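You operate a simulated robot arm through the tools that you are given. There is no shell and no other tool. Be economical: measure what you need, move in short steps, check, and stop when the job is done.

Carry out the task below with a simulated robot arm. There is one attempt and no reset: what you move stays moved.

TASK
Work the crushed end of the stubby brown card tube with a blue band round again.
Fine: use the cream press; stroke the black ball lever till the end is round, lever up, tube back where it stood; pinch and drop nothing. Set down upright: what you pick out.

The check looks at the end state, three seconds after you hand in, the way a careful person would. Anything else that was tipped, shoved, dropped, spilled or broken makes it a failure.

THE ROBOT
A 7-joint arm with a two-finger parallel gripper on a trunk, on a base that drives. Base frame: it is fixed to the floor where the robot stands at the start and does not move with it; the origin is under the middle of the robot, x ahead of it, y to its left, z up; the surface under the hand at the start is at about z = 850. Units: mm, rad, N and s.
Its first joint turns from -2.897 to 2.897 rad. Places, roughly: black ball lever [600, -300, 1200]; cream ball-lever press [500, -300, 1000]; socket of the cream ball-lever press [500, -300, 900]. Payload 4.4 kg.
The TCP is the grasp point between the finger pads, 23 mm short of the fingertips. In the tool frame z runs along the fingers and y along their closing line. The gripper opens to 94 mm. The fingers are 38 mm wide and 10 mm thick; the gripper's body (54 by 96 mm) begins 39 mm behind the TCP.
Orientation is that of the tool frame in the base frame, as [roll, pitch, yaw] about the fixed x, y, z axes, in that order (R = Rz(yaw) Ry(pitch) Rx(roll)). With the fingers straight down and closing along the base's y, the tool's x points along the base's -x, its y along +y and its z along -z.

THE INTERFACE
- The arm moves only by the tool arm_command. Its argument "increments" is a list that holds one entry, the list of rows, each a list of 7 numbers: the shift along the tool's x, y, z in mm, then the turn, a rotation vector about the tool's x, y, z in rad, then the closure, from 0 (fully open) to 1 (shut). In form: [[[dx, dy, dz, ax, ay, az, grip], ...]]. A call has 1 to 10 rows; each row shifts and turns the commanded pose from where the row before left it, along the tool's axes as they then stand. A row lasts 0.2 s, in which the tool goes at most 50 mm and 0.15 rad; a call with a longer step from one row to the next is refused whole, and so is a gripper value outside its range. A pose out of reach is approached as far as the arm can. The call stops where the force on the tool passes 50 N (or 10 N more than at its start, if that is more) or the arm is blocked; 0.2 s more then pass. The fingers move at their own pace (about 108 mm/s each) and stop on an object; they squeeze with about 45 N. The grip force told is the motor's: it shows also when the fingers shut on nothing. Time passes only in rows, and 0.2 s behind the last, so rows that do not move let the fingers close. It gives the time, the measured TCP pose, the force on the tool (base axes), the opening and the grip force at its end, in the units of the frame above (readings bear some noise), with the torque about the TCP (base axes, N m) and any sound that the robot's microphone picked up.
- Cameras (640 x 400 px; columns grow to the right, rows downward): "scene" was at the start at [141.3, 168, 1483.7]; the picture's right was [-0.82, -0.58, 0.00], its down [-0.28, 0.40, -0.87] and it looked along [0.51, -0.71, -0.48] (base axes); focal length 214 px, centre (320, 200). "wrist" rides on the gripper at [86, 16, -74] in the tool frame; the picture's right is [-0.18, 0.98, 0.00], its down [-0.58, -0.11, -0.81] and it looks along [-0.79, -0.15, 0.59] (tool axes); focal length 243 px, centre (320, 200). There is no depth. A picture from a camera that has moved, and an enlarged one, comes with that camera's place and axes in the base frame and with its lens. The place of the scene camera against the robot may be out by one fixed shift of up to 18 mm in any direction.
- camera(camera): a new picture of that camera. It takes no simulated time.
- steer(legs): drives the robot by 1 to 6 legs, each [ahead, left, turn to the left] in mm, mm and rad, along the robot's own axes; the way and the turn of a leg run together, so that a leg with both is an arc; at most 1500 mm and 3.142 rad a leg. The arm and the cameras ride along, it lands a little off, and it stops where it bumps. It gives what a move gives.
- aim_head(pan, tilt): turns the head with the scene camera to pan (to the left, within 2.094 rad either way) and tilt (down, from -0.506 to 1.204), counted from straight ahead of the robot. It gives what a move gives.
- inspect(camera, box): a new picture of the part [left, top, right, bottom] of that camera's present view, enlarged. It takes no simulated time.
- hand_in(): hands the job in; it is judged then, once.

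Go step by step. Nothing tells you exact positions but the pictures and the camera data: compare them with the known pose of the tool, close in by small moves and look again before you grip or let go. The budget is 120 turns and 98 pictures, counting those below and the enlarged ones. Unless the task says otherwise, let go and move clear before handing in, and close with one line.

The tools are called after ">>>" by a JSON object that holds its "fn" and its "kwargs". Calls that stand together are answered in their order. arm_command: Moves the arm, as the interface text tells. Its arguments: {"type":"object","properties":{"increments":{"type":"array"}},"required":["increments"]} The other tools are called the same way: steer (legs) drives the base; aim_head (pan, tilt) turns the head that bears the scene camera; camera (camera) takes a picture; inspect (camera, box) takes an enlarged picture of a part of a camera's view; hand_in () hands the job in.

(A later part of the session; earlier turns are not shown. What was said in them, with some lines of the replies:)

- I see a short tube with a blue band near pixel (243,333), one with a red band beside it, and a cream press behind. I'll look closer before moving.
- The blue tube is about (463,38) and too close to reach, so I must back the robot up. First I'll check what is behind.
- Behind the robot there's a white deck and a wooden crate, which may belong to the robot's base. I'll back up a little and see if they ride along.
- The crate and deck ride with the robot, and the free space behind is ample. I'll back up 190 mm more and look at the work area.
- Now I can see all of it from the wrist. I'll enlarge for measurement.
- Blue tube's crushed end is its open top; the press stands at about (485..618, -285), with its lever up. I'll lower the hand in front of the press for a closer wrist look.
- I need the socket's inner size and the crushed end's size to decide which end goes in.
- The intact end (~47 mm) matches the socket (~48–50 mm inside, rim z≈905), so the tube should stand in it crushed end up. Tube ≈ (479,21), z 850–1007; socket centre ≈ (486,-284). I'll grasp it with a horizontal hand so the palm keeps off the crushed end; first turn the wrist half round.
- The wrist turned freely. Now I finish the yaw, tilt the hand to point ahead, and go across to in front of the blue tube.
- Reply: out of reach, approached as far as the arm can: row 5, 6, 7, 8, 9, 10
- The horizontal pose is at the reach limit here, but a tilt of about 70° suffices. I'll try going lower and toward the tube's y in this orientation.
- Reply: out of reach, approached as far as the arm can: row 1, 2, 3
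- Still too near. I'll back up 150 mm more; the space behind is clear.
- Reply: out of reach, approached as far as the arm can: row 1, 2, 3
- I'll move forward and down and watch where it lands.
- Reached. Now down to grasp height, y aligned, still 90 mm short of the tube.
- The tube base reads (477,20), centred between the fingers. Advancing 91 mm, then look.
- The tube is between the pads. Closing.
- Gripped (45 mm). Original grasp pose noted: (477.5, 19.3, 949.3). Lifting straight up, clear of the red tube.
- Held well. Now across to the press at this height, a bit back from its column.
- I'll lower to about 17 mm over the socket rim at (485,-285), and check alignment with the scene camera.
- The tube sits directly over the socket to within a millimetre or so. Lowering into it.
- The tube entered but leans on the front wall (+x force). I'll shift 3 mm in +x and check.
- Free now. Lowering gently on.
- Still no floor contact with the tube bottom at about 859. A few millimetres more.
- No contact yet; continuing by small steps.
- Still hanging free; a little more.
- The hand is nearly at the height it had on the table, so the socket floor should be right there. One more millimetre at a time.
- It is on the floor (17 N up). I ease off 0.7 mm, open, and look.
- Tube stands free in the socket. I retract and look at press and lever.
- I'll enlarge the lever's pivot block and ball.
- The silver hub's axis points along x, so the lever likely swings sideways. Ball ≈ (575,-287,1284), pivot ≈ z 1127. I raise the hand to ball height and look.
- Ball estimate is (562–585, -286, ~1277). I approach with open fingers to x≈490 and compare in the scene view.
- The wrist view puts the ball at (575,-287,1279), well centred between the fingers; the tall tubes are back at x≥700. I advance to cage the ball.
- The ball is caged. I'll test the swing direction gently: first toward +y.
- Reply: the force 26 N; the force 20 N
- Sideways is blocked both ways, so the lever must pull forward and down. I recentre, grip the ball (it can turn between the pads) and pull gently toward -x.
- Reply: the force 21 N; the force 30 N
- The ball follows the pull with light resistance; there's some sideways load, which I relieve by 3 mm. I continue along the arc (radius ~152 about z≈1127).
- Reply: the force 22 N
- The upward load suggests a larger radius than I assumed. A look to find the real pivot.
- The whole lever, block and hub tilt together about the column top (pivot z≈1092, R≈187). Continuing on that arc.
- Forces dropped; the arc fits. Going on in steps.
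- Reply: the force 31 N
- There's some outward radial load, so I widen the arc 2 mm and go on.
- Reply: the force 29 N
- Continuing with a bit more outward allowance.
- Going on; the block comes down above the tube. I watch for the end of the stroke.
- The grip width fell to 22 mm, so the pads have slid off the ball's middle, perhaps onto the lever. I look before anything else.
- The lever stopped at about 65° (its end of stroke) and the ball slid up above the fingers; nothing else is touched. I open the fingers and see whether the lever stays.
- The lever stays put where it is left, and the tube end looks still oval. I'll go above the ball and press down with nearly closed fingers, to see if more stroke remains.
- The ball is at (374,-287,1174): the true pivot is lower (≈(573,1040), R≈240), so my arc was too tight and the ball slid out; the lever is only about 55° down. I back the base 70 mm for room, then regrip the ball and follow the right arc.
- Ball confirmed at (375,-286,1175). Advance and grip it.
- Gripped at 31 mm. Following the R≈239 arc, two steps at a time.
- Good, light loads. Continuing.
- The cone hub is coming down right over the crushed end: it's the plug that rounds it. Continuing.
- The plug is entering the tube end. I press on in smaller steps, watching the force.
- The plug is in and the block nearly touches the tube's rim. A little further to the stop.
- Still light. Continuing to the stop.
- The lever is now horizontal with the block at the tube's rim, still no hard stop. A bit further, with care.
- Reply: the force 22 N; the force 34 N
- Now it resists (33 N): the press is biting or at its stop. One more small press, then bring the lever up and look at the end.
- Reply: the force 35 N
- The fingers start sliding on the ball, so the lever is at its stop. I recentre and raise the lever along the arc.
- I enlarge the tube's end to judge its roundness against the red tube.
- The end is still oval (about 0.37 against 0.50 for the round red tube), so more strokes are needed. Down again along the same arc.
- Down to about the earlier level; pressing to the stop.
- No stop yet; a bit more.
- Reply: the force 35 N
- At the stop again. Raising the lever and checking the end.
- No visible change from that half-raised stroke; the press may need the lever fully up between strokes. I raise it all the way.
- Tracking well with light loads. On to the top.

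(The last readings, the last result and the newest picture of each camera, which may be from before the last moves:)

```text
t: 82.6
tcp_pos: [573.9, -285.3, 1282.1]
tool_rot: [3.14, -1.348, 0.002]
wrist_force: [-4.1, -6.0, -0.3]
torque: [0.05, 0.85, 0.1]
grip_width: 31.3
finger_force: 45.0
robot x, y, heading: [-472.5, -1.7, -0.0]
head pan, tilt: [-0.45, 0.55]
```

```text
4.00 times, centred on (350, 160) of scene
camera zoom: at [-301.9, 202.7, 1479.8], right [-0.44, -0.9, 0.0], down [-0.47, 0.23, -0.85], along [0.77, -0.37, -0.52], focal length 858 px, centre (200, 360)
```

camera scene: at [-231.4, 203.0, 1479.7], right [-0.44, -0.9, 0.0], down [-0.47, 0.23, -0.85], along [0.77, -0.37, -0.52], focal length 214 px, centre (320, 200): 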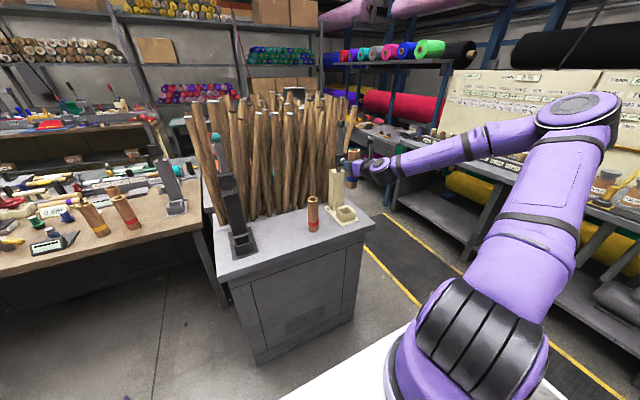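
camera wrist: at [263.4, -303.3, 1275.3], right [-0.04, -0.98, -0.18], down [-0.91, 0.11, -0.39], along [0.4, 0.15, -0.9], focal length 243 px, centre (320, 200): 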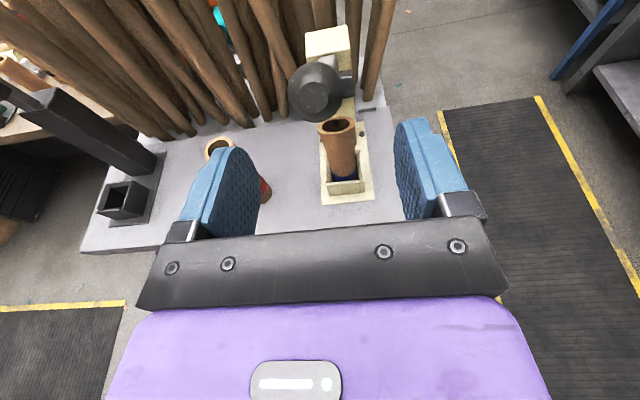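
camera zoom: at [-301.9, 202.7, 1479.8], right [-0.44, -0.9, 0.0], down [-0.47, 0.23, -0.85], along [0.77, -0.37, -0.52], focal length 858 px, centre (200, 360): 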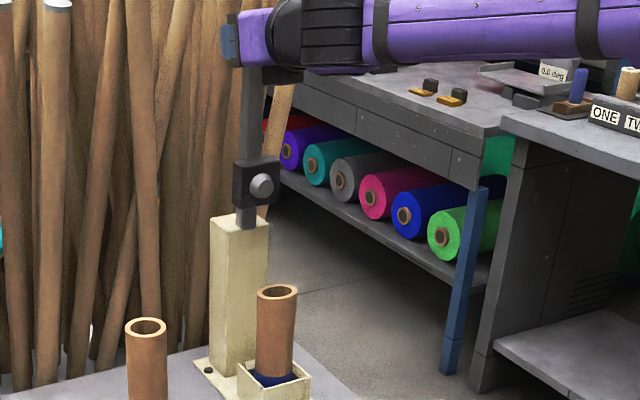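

Nearly upright. I push a bit further back to find the upper stop, and check the tube end.

>>> {"fn": "arm_command", "kwargs": {"increments": [[[1.5, 0, 7, 0, 0, 0, 0.8], [0, 0, 0, 0, 0, 0, 0.8]]]}}

>>> {"fn": "inspect", "kwargs": {"camera": "scene", "box": [326, 174, 350, 189]}}

>>> {"fn": "camera", "kwargs": {"camera": "wrist"}}

```text
t: 83.2
tcp_pos: [581.5, -286.3, 1281.6]
tool_rot: [3.141, -1.349, 0.001]
wrist_force: [-5.2, -6.2, 0.3]
torque: [-0.04, 0.95, 0.02]
grip_width: 31.5
finger_force: 45.1
robot x, y, heading: [-470.7, 2.8, -0.001]
head pan, tilt: [-0.45, 0.55]
```

```text
16.00 times, centred on (338, 182) of scene
camera zoom: at [-302.0, 202.7, 1479.8], right [-0.44, -0.9, 0.0], down [-0.47, 0.23, -0.85], along [0.77, -0.37, -0.52], focal length 3432 px, centre (32, 496)
```

zoom: 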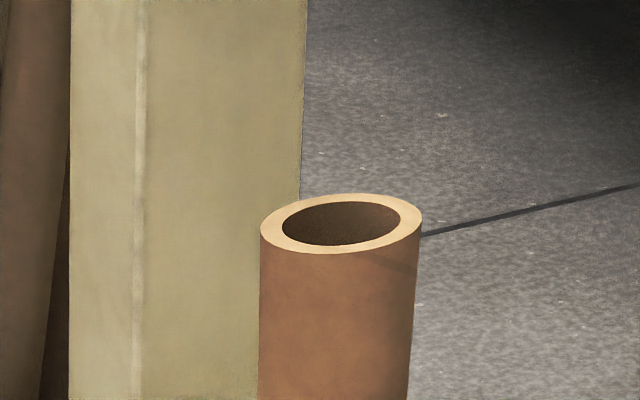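

```text
32 pictures are left
camera wrist: at [528.3, -302.5, 1382.6], right [-0.04, -0.98, -0.18], down [-0.91, 0.11, -0.39], along [0.4, 0.15, -0.9], focal length 243 px, centre (320, 200)
```

wrist: 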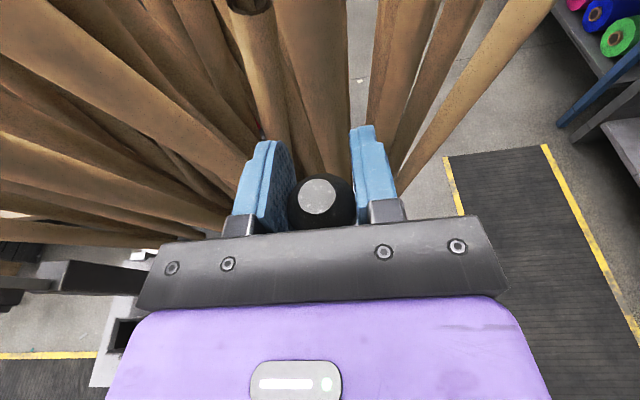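

The lever is up again; the ball sits ~9 mm toward the palm, so I regrip it centred and begin a full second stroke.

>>> {"fn": "arm_command", "kwargs": {"increments": [[[0, 0, 0, 0, 0, 0, 0.5], [-2, 0, -8.8, 0, 0, 0, 0.5], [0, 0, 0, 0, 0, 0, 0.5], [0, 0, 0, 0, 0, 0, 0.8], [0, 0, 0, 0, 0, 0, 0.8]]]}}

>>> {"fn": "arm_command", "kwargs": {"increments": [[[-2.1, 0, -9.3, 0, 0, 0, 0.8], [-9.1, 0, -27.2, 0, 0, 0, 0.8], [-12.2, 0, -26, 0, 0, 0, 0.8], [-15.3, 0, -24.2, 0, 0, 0, 0.8], [0, 0, 0, 0, 0, 0, 0.8]]]}}

>>> {"fn": "arm_command", "kwargs": {"increments": [[[-18, 0, -22.3, 0, 0, 0, 0.8], [-20.6, 0, -20, 0, 0, 0, 0.8], [-22.9, 0, -17.3, 0, 0, 0, 0.8], [0, 0, 0, 0, 0, 0, 0.8]]]}}

```text
t: 84.4
tcp_pos: [570.8, -286.2, 1281.6]
tool_rot: [3.142, -1.347, 0.003]
wrist_force: [2.1, -4.8, 1.2]
torque: [-0.1, -0.4, 0.01]
grip_width: 31.0
finger_force: 45.1
robot x, y, heading: [-470.0, 3.6, -0.004]
head pan, tilt: [-0.45, 0.55]
```

```text
t: 85.6
tcp_pos: [480.2, -286.5, 1261.9]
tool_rot: [-3.139, -1.348, -0.001]
wrist_force: [5.6, -5.2, -4.8]
torque: [-0.03, -0.64, -0.13]
grip_width: 31.2
finger_force: 44.9
robot x, y, heading: [-470.4, -3.2, -0.0]
head pan, tilt: [-0.45, 0.55]
```

```text
t: 86.6
tcp_pos: [407.1, -285.8, 1215.8]
tool_rot: [-3.139, -1.35, 0.002]
wrist_force: [6.4, -6.4, -1.3]
torque: [0.17, -0.97, -0.12]
grip_width: 31.6
finger_force: 45.0
robot x, y, heading: [-471.9, -0.9, 0.003]
head pan, tilt: [-0.45, 0.55]
```

The arc tracks well with little load. On toward the bottom.

>>> {"fn": "arm_command", "kwargs": {"increments": [[[-24.7, 0, -14.6, 0, 0, 0, 0.8], [-26.3, 0, -11.4, 0, 0, 0, 0.8], [-27.5, 0, -8.2, 0, 0, 0, 0.8], [0, 0, 0, 0, 0, 0, 0.8]]]}}

>>> {"fn": "arm_command", "kwargs": {"increments": [[[-16.4, 0, -2.6, 0, 0, 0, 0.8], [-16.6, 0, -1.6, 0, 0, 0, 0.8], [-16.7, 0, -0.6, 0, 0, 0, 0.8], [-16.8, 0, 0.6, 0, 0, 0, 0.8], [0, 0, 0, 0, 0, 0, 0.8]]]}}

```text
t: 87.6
tcp_pos: [355.6, -285.7, 1146.0]
tool_rot: [-3.139, -1.349, 0.002]
wrist_force: [6.4, -7.2, 2.2]
torque: [0.13, -1.25, -0.14]
grip_width: 31.4
finger_force: 45.1
robot x, y, heading: [-473.2, 1.6, -0.001]
head pan, tilt: [-0.45, 0.55]
```

```text
t: 88.8
tcp_pos: [337.7, -286.4, 1081.9]
tool_rot: [-3.139, -1.35, 0.001]
wrist_force: [-2.9, -1.2, 0.6]
torque: [0.23, -0.47, -0.1]
grip_width: 31.5
finger_force: 45.4
robot x, y, heading: [-471.8, -2.1, 0.002]
head pan, tilt: [-0.45, 0.55]
```

Now the last part to the stop, held there a moment.

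>>> {"fn": "arm_command", "kwargs": {"increments": [[[-16.7, 0, 1, 0, 0, 0, 0.8], [-16.5, 0, 2.5, 0, 0, 0, 0.8], [-8, 0, 1.8, 0, 0, 0, 0.8], [0, 0, 0, 0, 0, 0, 0.8]]]}}

>>> {"fn": "arm_command", "kwargs": {"increments": [[[-4, 0, 0.9, 0, 0, 0, 0.8], [-3, 0, 0.7, 0, 0, 0, 0.8], [0, 0, 0, 0, 0, 0, 0.8], [0, 0, 0, 0, 0, 0, 0.8]]]}}

```text
t: 89.8
tcp_pos: [334.4, -286.0, 1042.7]
tool_rot: [3.14, -1.348, 0.003]
wrist_force: [4.3, 1.6, 3.3]
torque: [0.0, -1.33, 0.04]
grip_width: 31.6
finger_force: 44.7
robot x, y, heading: [-473.1, -4.4, -0.004]
head pan, tilt: [-0.45, 0.55]
```

```text
t: 90.8
tcp_pos: [334.7, -285.7, 1035.9]
tool_rot: [3.137, -1.352, 0.007]
wrist_force: [9.7, 3.7, 33.3]
torque: [0.06, -0.29, 0.02]
grip_width: 31.7
finger_force: 45.1
robot x, y, heading: [-474.3, -1.0, -0.0]
head pan, tilt: [-0.45, 0.55]
```

At the stop (33 N). Raising again; I'll check the end when clear.

>>> {"fn": "arm_command", "kwargs": {"increments": [[[5, 0, -1, 0, 0, 0, 0.8], [16.5, 0, -2.6, 0, 0, 0, 0.8], [16.7, 0, -1.4, 0, 0, 0, 0.8], [16.8, 0, -0.3, 0, 0, 0, 0.8], [16.7, 0, 0.9, 0, 0, 0, 0.8], [0, 0, 0, 0, 0, 0, 0.8]]]}}

>>> {"fn": "arm_command", "kwargs": {"increments": [[[16.6, 0, 2.1, 0, 0, 0, 0.8], [16.4, 0, 3.3, 0, 0, 0, 0.8], [16.2, 0, 4.4, 0, 0, 0, 0.8], [27.5, 0, 8.2, 0, 0, 0, 0.8], [0, 0, 0, 0, 0, 0, 0.8]]]}}

>>> {"fn": "inspect", "kwargs": {"camera": "scene", "box": [326, 174, 350, 189]}}

```text
t: 92.2
tcp_pos: [345.5, -287.0, 1105.7]
tool_rot: [3.14, -1.35, 0.002]
wrist_force: [-14.3, -0.6, -4.9]
torque: [-0.06, 1.15, 0.03]
grip_width: 31.4
finger_force: 45.4
robot x, y, heading: [-473.0, 2.8, -0.001]
head pan, tilt: [-0.45, 0.55]
```

```text
t: 93.4
tcp_pos: [380.4, -286.5, 1175.3]
tool_rot: [-3.14, -1.346, -0.001]
wrist_force: [-1.0, 2.1, -10.1]
torque: [-0.04, 1.19, -0.01]
grip_width: 31.7
finger_force: 44.6
robot x, y, heading: [-472.4, 2.1, -0.006]
head pan, tilt: [-0.45, 0.55]
```

```text
16.00 times, centred on (338, 182) of scene
camera zoom: at [-301.1, 203.0, 1479.7], right [-0.44, -0.9, 0.0], down [-0.47, 0.23, -0.85], along [0.77, -0.37, -0.52], focal length 3432 px, centre (32, 496)
```

zoom: 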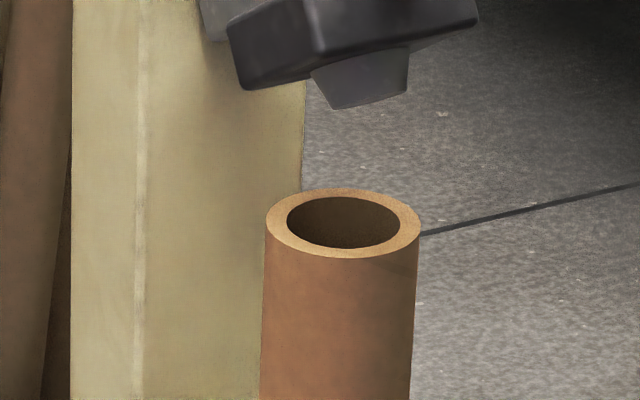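

The end changed clearly: now about 155×70 px, ratio 0.45, which is what a round end shows from here. I put the lever fully up, then examine closely.

>>> {"fn": "arm_command", "kwargs": {"increments": [[[26.3, 0, 11.4, 0, 0, 0, 0.8], [24.7, 0, 14.6, 0, 0, 0, 0.8], [22.9, 0, 17.3, 0, 0, 0, 0.8], [20.6, 0, 20, 0, 0, 0, 0.8], [0, 0, 0, 0, 0, 0, 0.8]]]}}

>>> {"fn": "arm_command", "kwargs": {"increments": [[[18, 0, 22.3, 0, 0, 0, 0.8], [15.3, 0, 24.2, 0, 0, 0, 0.8], [12.2, 0, 26, 0, 0, 0, 0.8], [6, 0, 18, 0, 0, 0, 0.8], [0, 0, 0, 0, 0, 0, 0.8]]]}}

```text
t: 94.6
tcp_pos: [461.5, -286.9, 1255.5]
tool_rot: [-3.141, -1.349, 0.001]
wrist_force: [-4.0, -3.0, -6.4]
torque: [-0.07, 0.93, 0.2]
grip_width: 31.3
finger_force: 45.1
robot x, y, heading: [-470.7, 1.0, -0.001]
head pan, tilt: [-0.45, 0.55]
```

```text
t: 95.8
tcp_pos: [561.5, -286.5, 1284.7]
tool_rot: [3.139, -1.35, 0.002]
wrist_force: [-3.3, -7.9, 7.3]
torque: [-0.15, 0.42, 0.12]
grip_width: 31.2
finger_force: 45.6
robot x, y, heading: [-471.8, -0.6, -0.003]
head pan, tilt: [-0.45, 0.55]
```

Twelve more millimetres brings the ball to where it stood at the start.

>>> {"fn": "arm_command", "kwargs": {"increments": [[[1.5, 0, 12, 0, 0, 0, 0.8], [0, 0, 0, 0, 0, 0, 0.8]]]}}

>>> {"fn": "arm_command", "kwargs": {"increments": [[[0.9, 0, 4, 0, 0, 0, 0.8], [0, 0, 0, 0, 0, 0, 0.8]]]}}

```text
t: 96.4
tcp_pos: [574.0, -285.9, 1285.5]
tool_rot: [3.14, -1.352, 0.001]
wrist_force: [-2.9, -10.4, 21.8]
torque: [-0.01, 0.47, 0.06]
grip_width: 31.1
finger_force: 44.9
robot x, y, heading: [-469.9, -1.1, 0.002]
head pan, tilt: [-0.45, 0.55]
```

```text
t: 97.0
tcp_pos: [575.1, -287.8, 1284.8]
tool_rot: [-3.141, -1.35, 0.002]
wrist_force: [-4.7, -11.1, 24.3]
torque: [-0.11, 0.88, 0.11]
grip_width: 31.2
finger_force: 44.2
robot x, y, heading: [-471.5, -2.3, -0.001]
head pan, tilt: [-0.45, 0.55]
```

Lever is up as at the start. I release the ball, retract, and drive back forward 70 mm.

>>> {"fn": "arm_command", "kwargs": {"increments": [[[0, 0, 0, 0, 0, 0, 0.5], [0, 0, 0, 0, 0, 0, 0.1], [0, 0, 0, 0, 0, 0, 0], [-9, 0, -40, 0, 0, 0, 0], [-9, 0, -40, 0, 0, 0, 0], [-9, 0, -40, 0, 0, 0, 0], [-9, 0, -40, 0, 0, 0, 0], [-4, 0, -20, 0, 0, 0, 0]]]}}

>>> {"fn": "steer", "kwargs": {"legs": [[70, 0, 0]]}}

>>> {"fn": "inspect", "kwargs": {"camera": "scene", "box": [290, 90, 410, 220]}}

```text
t: 98.8
tcp_pos: [395.3, -285.5, 1283.3]
tool_rot: [3.138, -1.35, 0.006]
wrist_force: [-0.8, 0.0, -0.2]
torque: [0.0, -0.02, -0.03]
grip_width: 94.1
finger_force: 0.1
robot x, y, heading: [-471.9, -1.0, 0.001]
head pan, tilt: [-0.45, 0.55]
```

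```text
t: 99.8
tcp_pos: [464.6, -286.8, 1283.2]
tool_rot: [3.14, -1.349, 0.003]
wrist_force: [0.3, 0.9, 0.1]
torque: [-0.02, 0.0, 0.0]
grip_width: 94.0
finger_force: 0.0
robot x, y, heading: [-399.2, -1.0, -0.003]
head pan, tilt: [-0.45, 0.55]
```

```text
3.08 times, centred on (350, 155) of scene
camera zoom: at [-231.5, 202.9, 1479.7], right [-0.44, -0.9, 0.0], down [-0.47, 0.23, -0.85], along [0.77, -0.37, -0.52], focal length 660 px, centre (228, 338)
```

zoom: 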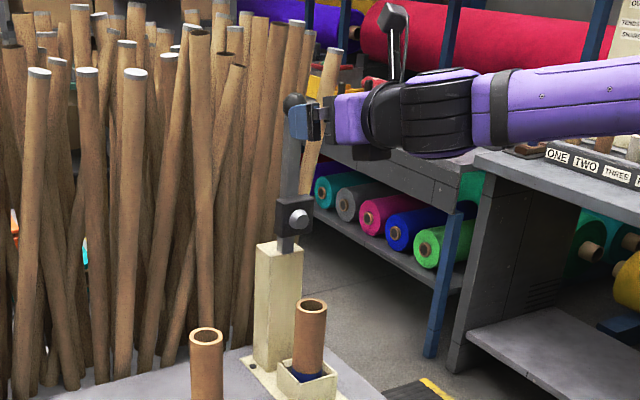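

The lever is back exactly where it was (ball at the same pixels). Now to the pose from which I viewed the tube end before, to compare.

>>> {"fn": "arm_command", "kwargs": {"increments": [[[-9, 0, -38, 0, 0, 0, 0], [-9, 0, -38, 0, 0, 0, 0], [-48, 0, 11, 0, 0, 0, 0], [-48, 0, 11, 0, 0, 0, 0], [-48, 0, 11, 0, 0, 0, 0]]]}}

>>> {"fn": "inspect", "kwargs": {"camera": "wrist", "box": [290, 110, 386, 170]}}

>>> {"fn": "inspect", "kwargs": {"camera": "scene", "box": [328, 178, 360, 198]}}

```text
t: 101.0
tcp_pos: [386.9, -286.3, 1135.4]
tool_rot: [3.139, -1.35, 0.006]
wrist_force: [-0.1, 0.2, -0.1]
torque: [0.01, 0.01, -0.03]
grip_width: 94.0
finger_force: 0.1
robot x, y, heading: [-402.4, 3.2, -0.002]
head pan, tilt: [-0.45, 0.55]
```

```text
6.67 times, centred on (338, 140) of wrist
camera zoom: at [333.3, -302.0, 1235.0], right [-0.04, -0.98, -0.18], down [-0.91, 0.11, -0.39], along [0.4, 0.15, -0.9], focal length 1618 px, centre (200, 600)
```

zoom: 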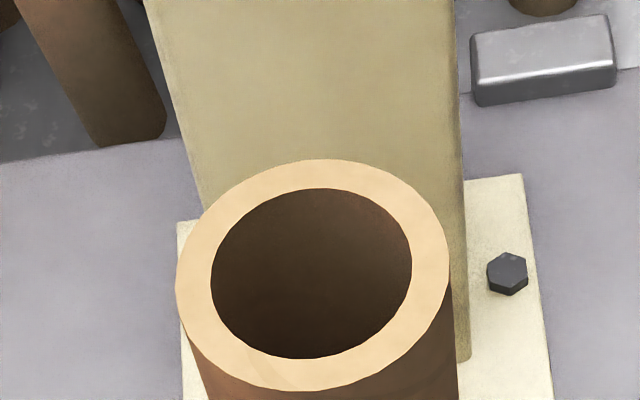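

```text
16.00 times, centred on (344, 188) of scene
camera zoom: at [-231.9, 203.3, 1479.7], right [-0.44, -0.9, 0.0], down [-0.47, 0.23, -0.85], along [0.77, -0.37, -0.52], focal length 3432 px, centre (-64, 392)
```

zoom: 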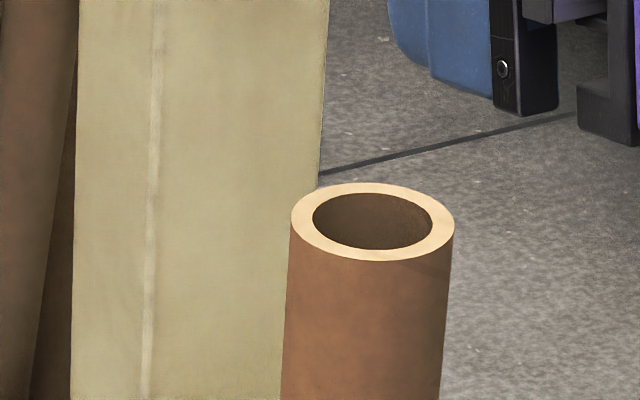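

By projection, a true circle here would show a 0.853 ratio; the rim measures 232/273 = 0.850 and the bore 0.851, so the end is round. Now I fetch the tube: down to grasp height, then forward.

>>> {"fn": "arm_command", "kwargs": {"increments": [[[-45, 0, 10, 0, 0, 0, 0], [-45, 0, 10, 0, 0, 0, 0], [-45, 0, 10, 0, 0, 0, 0], [-45, 0, 10, 0, 0, 0, 0], [0, 0, 0, 0, 0, 0, 0], [0, 0, 0, 0, 0, 0, 0]]]}}

>>> {"fn": "camera", "kwargs": {"camera": "wrist"}}

```text
t: 102.4
tcp_pos: [386.3, -286.5, 952.6]
tool_rot: [3.142, -1.35, 0.004]
wrist_force: [-0.5, -0.1, -0.5]
torque: [0.02, -0.02, -0.03]
grip_width: 94.2
finger_force: 0.0
robot x, y, heading: [-403.7, 3.3, 0.002]
head pan, tilt: [-0.45, 0.55]
```

```text
27 pictures are left
camera wrist: at [332.8, -302.2, 1052.0], right [-0.04, -0.98, -0.18], down [-0.91, 0.11, -0.39], along [0.4, 0.15, -0.9], focal length 243 px, centre (320, 200)
```

wrist: 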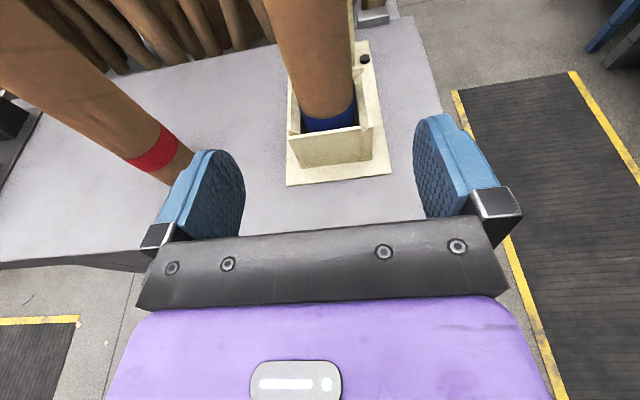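

The tube stands well in the socket, centred on the hand. Advancing and gripping.

>>> {"fn": "arm_command", "kwargs": {"increments": [[[6, 0, 34, 0, 0, 0, 0], [6, 0, 33, 0, 0, 0, 0], [7, 0, 32, 0, 0, 0, 0], [0, 0, 0, 0, 0, 0, 0.3], [0, 0, 0, 0, 0, 0, 0.5], [0, 0, 0, 0, 0, 0, 0.65], [0, 0, 0, 0, 0, 0, 0.65]]]}}

```text
t: 104.0
tcp_pos: [486.0, -286.4, 947.6]
tool_rot: [3.14, -1.348, 0.003]
wrist_force: [0.8, -0.3, 0.2]
torque: [0.03, -0.04, -0.01]
grip_width: 45.0
finger_force: 45.1
robot x, y, heading: [-399.6, -3.2, 0.003]
head pan, tilt: [-0.45, 0.55]
```

Gripped at 45 mm. Lifting straight out of the socket.

>>> {"fn": "arm_command", "kwargs": {"increments": [[[10, 0, -2.2, 0, 0, 0, 0.65], [20, 0, -4.5, 0, 0, 0, 0.65], [20, 0, -4.5, 0, 0, 0, 0.65], [20, 0, -4.5, 0, 0, 0, 0.65]]]}}

>>> {"fn": "arm_command", "kwargs": {"increments": [[[40, 0, -20, 0, 0, 0, 0.65], [40, 0, -20, 0, 0, 0, 0.65], [45, 0, -10, 0, 0, 0, 0.65], [0, 0, 0, 0, 0, 0, 0.65]]]}}

>>> {"fn": "camera", "kwargs": {"camera": "wrist"}}

```text
t: 105.0
tcp_pos: [486.2, -286.1, 1019.3]
tool_rot: [-3.14, -1.348, 0.002]
wrist_force: [1.2, 0.6, -1.6]
torque: [0.02, 0.01, 0.03]
grip_width: 44.8
finger_force: 45.4
robot x, y, heading: [-402.1, 1.6, -0.006]
head pan, tilt: [-0.45, 0.55]
```

```text
t: 106.0
tcp_pos: [464.6, -286.1, 1150.2]
tool_rot: [-3.14, -1.35, 0.001]
wrist_force: [-0.6, -0.2, -0.7]
torque: [0.02, 0.01, -0.03]
grip_width: 44.7
finger_force: 45.3
robot x, y, heading: [-405.5, 0.4, -0.0]
head pan, tilt: [-0.45, 0.55]
```

```text
26 pictures are left
camera wrist: at [413.5, -302.4, 1251.2], right [-0.04, -0.98, -0.18], down [-0.91, 0.11, -0.39], along [0.4, 0.15, -0.9], focal length 243 px, centre (320, 200)
```

wrist: 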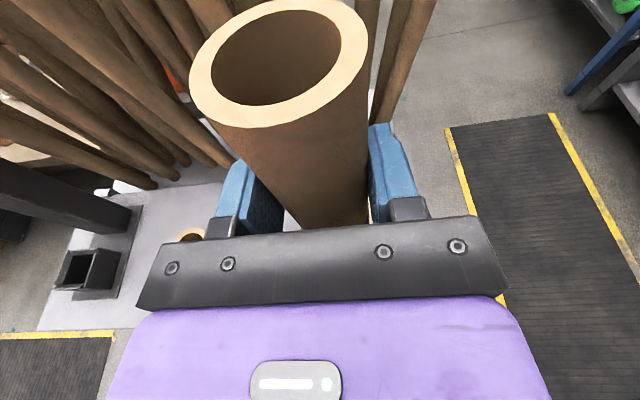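

The end is plainly round and free of the inner crease. Carrying it back above its old place (477.5, 19.3).

>>> {"fn": "arm_command", "kwargs": {"increments": [[[0, -38, 0, 0, 0, 0, 0.65], [0, -38, 0, 0, 0, 0, 0.65], [0, -38, 0, 0, 0, 0, 0.65], [0, -38, 0, 0, 0, 0, 0.65], [0, -38, 0, 0, 0, 0, 0.65], [1, -38, 4, 0, 0, 0, 0.65], [1, -38, 4, 0, 0, 0, 0.65], [1, -39.4, 4.5, 0, 0, 0, 0.65], [0, 0, 0, 0, 0, 0, 0.65]]]}}

```text
t: 108.0
tcp_pos: [477.5, 20.0, 1153.8]
tool_rot: [3.141, -1.35, 0.001]
wrist_force: [-0.6, 0.1, -0.8]
torque: [0.0, 0.0, 0.02]
grip_width: 45.0
finger_force: 44.9
robot x, y, heading: [-402.0, -0.3, -0.001]
head pan, tilt: [-0.45, 0.55]
```

Over the old place. Lowering to about 10 mm above the table, then gently.

>>> {"fn": "arm_command", "kwargs": {"increments": [[[-47, 0.3, 10.5, 0, 0, 0, 0.65], [-47, 0.3, 10.5, 0, 0, 0, 0.65], [-47, 0, 10.5, 0, 0, 0, 0.65], [-46, 0, 10.3, 0, 0, 0, 0.65], [0, 0, 0, 0, 0, 0, 0.65]]]}}

>>> {"fn": "arm_command", "kwargs": {"increments": [[[-4, 0, 0.9, 0, 0, 0, 0.65], [-3, 0, 0.7, 0, 0, 0, 0.65], [0, 0, 0, 0, 0, 0, 0.65]]]}}

>>> {"fn": "camera", "kwargs": {"camera": "scene"}}

```text
t: 109.2
tcp_pos: [477.2, 19.4, 960.6]
tool_rot: [-3.14, -1.349, 0.003]
wrist_force: [-0.7, 0.3, -0.8]
torque: [-0.02, 0.01, -0.02]
grip_width: 44.8
finger_force: 45.2
robot x, y, heading: [-402.0, -4.3, -0.006]
head pan, tilt: [-0.45, 0.55]
```

```text
t: 110.0
tcp_pos: [477.3, 19.1, 953.2]
tool_rot: [3.141, -1.349, 0.005]
wrist_force: [-0.1, -0.3, 0.0]
torque: [0.03, -0.02, 0.01]
grip_width: 44.7
finger_force: 44.8
robot x, y, heading: [-402.0, -1.5, -0.0]
head pan, tilt: [-0.45, 0.55]
```

```text
25 pictures are left
camera scene: at [-231.5, 203.0, 1479.7], right [-0.44, -0.9, 0.0], down [-0.47, 0.23, -0.85], along [0.77, -0.37, -0.52], focal length 214 px, centre (320, 200)
```

scene: 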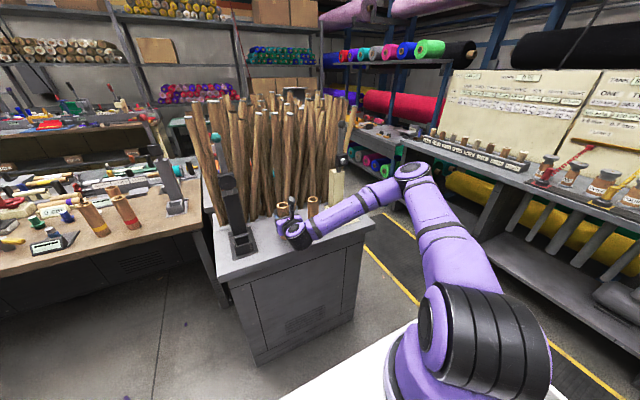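

The tube hangs a few millimetres above the table at its spot. Lowering to contact by single millimetres.

>>> {"fn": "arm_command", "kwargs": {"increments": [[[-2, 0, 0.4, 0, 0, 0, 0.65], [-1.5, 0, 0.3, 0, 0, 0, 0.65], [-1, 0, 0.2, 0, 0, 0, 0.65], [0, 0, 0, 0, 0, 0, 0.65]]]}}

>>> {"fn": "arm_command", "kwargs": {"increments": [[[-1, 0, 0.2, 0, 0, 0, 0.65], [0, 0, 0, 0, 0, 0, 0.65]]]}}

```text
t: 111.0
tcp_pos: [476.2, 18.3, 948.8]
tool_rot: [-3.142, -1.35, 0.002]
wrist_force: [-0.7, 0.1, -1.8]
torque: [0.02, 0.01, -0.01]
grip_width: 44.7
finger_force: 44.9
robot x, y, heading: [-400.9, 3.1, -0.003]
head pan, tilt: [-0.45, 0.55]
```

```text
t: 111.6
tcp_pos: [477.0, 18.7, 947.3]
tool_rot: [-3.142, -1.348, 0.002]
wrist_force: [-1.0, 0.7, -0.4]
torque: [-0.03, 0.02, -0.03]
grip_width: 44.8
finger_force: 45.2
robot x, y, heading: [-403.2, 0.8, 0.001]
head pan, tilt: [-0.45, 0.55]
```

No contact yet; a millimetre more at a time.

>>> {"fn": "arm_command", "kwargs": {"increments": [[[-1, 0, 0.2, 0, 0, 0, 0.65], [0, 0, 0, 0, 0, 0, 0.65]]]}}

>>> {"fn": "arm_command", "kwargs": {"increments": [[[-0.8, 0, 0.2, 0, 0, 0, 0.65], [0, 0, 0, 0, 0, 0, 0.65]]]}}

```text
t: 112.2
tcp_pos: [476.7, 18.1, 946.6]
tool_rot: [-3.14, -1.352, 0.002]
wrist_force: [0.3, 0.5, 8.7]
torque: [0.01, -0.07, 0.02]
grip_width: 44.8
finger_force: 44.7
robot x, y, heading: [-400.7, -1.2, -0.001]
head pan, tilt: [-0.45, 0.55]
```

```text
t: 112.8
tcp_pos: [477.4, 18.7, 947.0]
tool_rot: [-3.14, -1.351, 0.0]
wrist_force: [2.8, 0.5, 19.5]
torque: [0.02, -0.22, -0.01]
grip_width: 44.9
finger_force: 45.2
robot x, y, heading: [-401.1, 3.9, -0.003]
head pan, tilt: [-0.45, 0.55]
```

Standing on the table (20 N). I ease off 0.8 mm, open slowly, and look.

>>> {"fn": "arm_command", "kwargs": {"increments": [[[0.8, 0, -0.2, 0, 0, 0, 0.65], [0, 0, 0, 0, 0, 0, 0.45], [0, 0, 0, 0, 0, 0, 0.3], [0, 0, 0, 0, 0, 0, 0.15], [0, 0, 0, 0, 0, 0, 0]]]}}

>>> {"fn": "camera", "kwargs": {"camera": "wrist"}}

```text
t: 114.0
tcp_pos: [477.2, 18.7, 946.9]
tool_rot: [-3.141, -1.349, 0.001]
wrist_force: [0.0, -0.9, 0.2]
torque: [0.03, 0.01, 0.01]
grip_width: 93.9
finger_force: 0.1
robot x, y, heading: [-398.9, 1.4, -0.001]
head pan, tilt: [-0.45, 0.55]
```

```text
24 pictures are left
camera wrist: at [424.3, 1.9, 1047.0], right [-0.04, -0.98, -0.18], down [-0.91, 0.11, -0.39], along [0.4, 0.15, -0.9], focal length 243 px, centre (320, 200)
```

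wrist: 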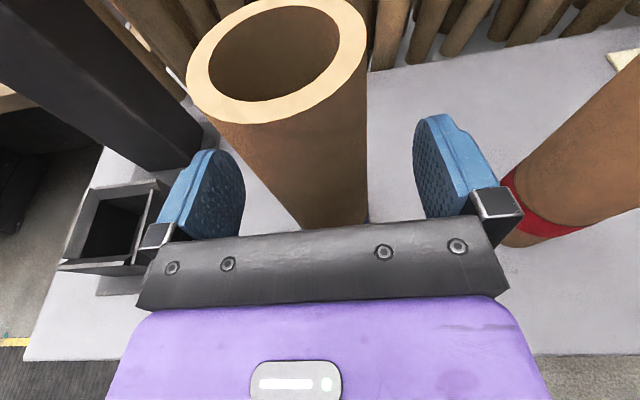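

It stands upright and free, its end round. I retract straight back and then up.

>>> {"fn": "arm_command", "kwargs": {"increments": [[[-7.3, 0, -32.5, 0, 0, 0, 0], [-7.3, 0, -32.5, 0, 0, 0, 0], [-7.3, 0, -32.5, 0, 0, 0, 0], [44, 0, -10, 0, 0, 0, 0], [44, 0, -10, 0, 0, 0, 0], [44, 0, -10, 0, 0, 0, 0], [44, 0, -10, 0, 0, 0, 0], [44, 0, -10, 0, 0, 0, 0]]]}}

>>> {"fn": "inspect", "kwargs": {"camera": "scene", "box": [220, 110, 380, 260]}}

>>> {"fn": "camera", "kwargs": {"camera": "wrist"}}

```text
t: 115.8
tcp_pos: [375.9, 17.7, 1173.0]
tool_rot: [-3.141, -1.347, 0.001]
wrist_force: [0.4, -0.5, -0.3]
torque: [-0.01, -0.02, 0.0]
grip_width: 94.3
finger_force: 0.3
robot x, y, heading: [-400.4, -0.8, 0.001]
head pan, tilt: [-0.45, 0.55]
```

```text
2.67 times, centred on (300, 185) of scene
camera zoom: at [-231.1, 202.9, 1479.7], right [-0.44, -0.9, 0.0], down [-0.47, 0.23, -0.85], along [0.77, -0.37, -0.52], focal length 572 px, centre (373, 240)
```

zoom: 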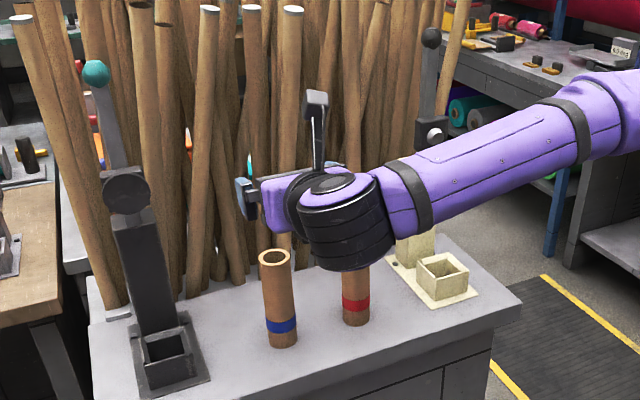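

```text
22 pictures are left
camera wrist: at [324.3, 2.2, 1273.1], right [-0.04, -0.98, -0.18], down [-0.92, 0.11, -0.39], along [0.4, 0.15, -0.9], focal length 243 px, centre (320, 200)
```

wrist: 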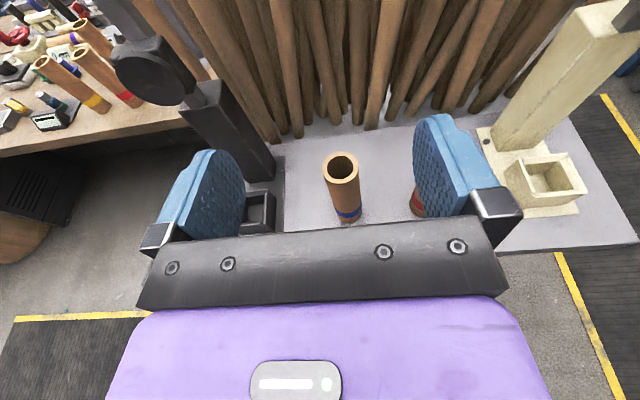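

The tube stands upright at its old place with its end round. The lever is up, the socket is empty, the red tube stands where it was, and the hand is clear, so I hand in.

>>> {"fn": "hand_in", "kwargs": {}}

```text
The job is handed in.
```

The blue-banded tube's crushed end is round again. The tube stands upright where it stood, the cream press's lever is up, and nothing else was moved that I could see.
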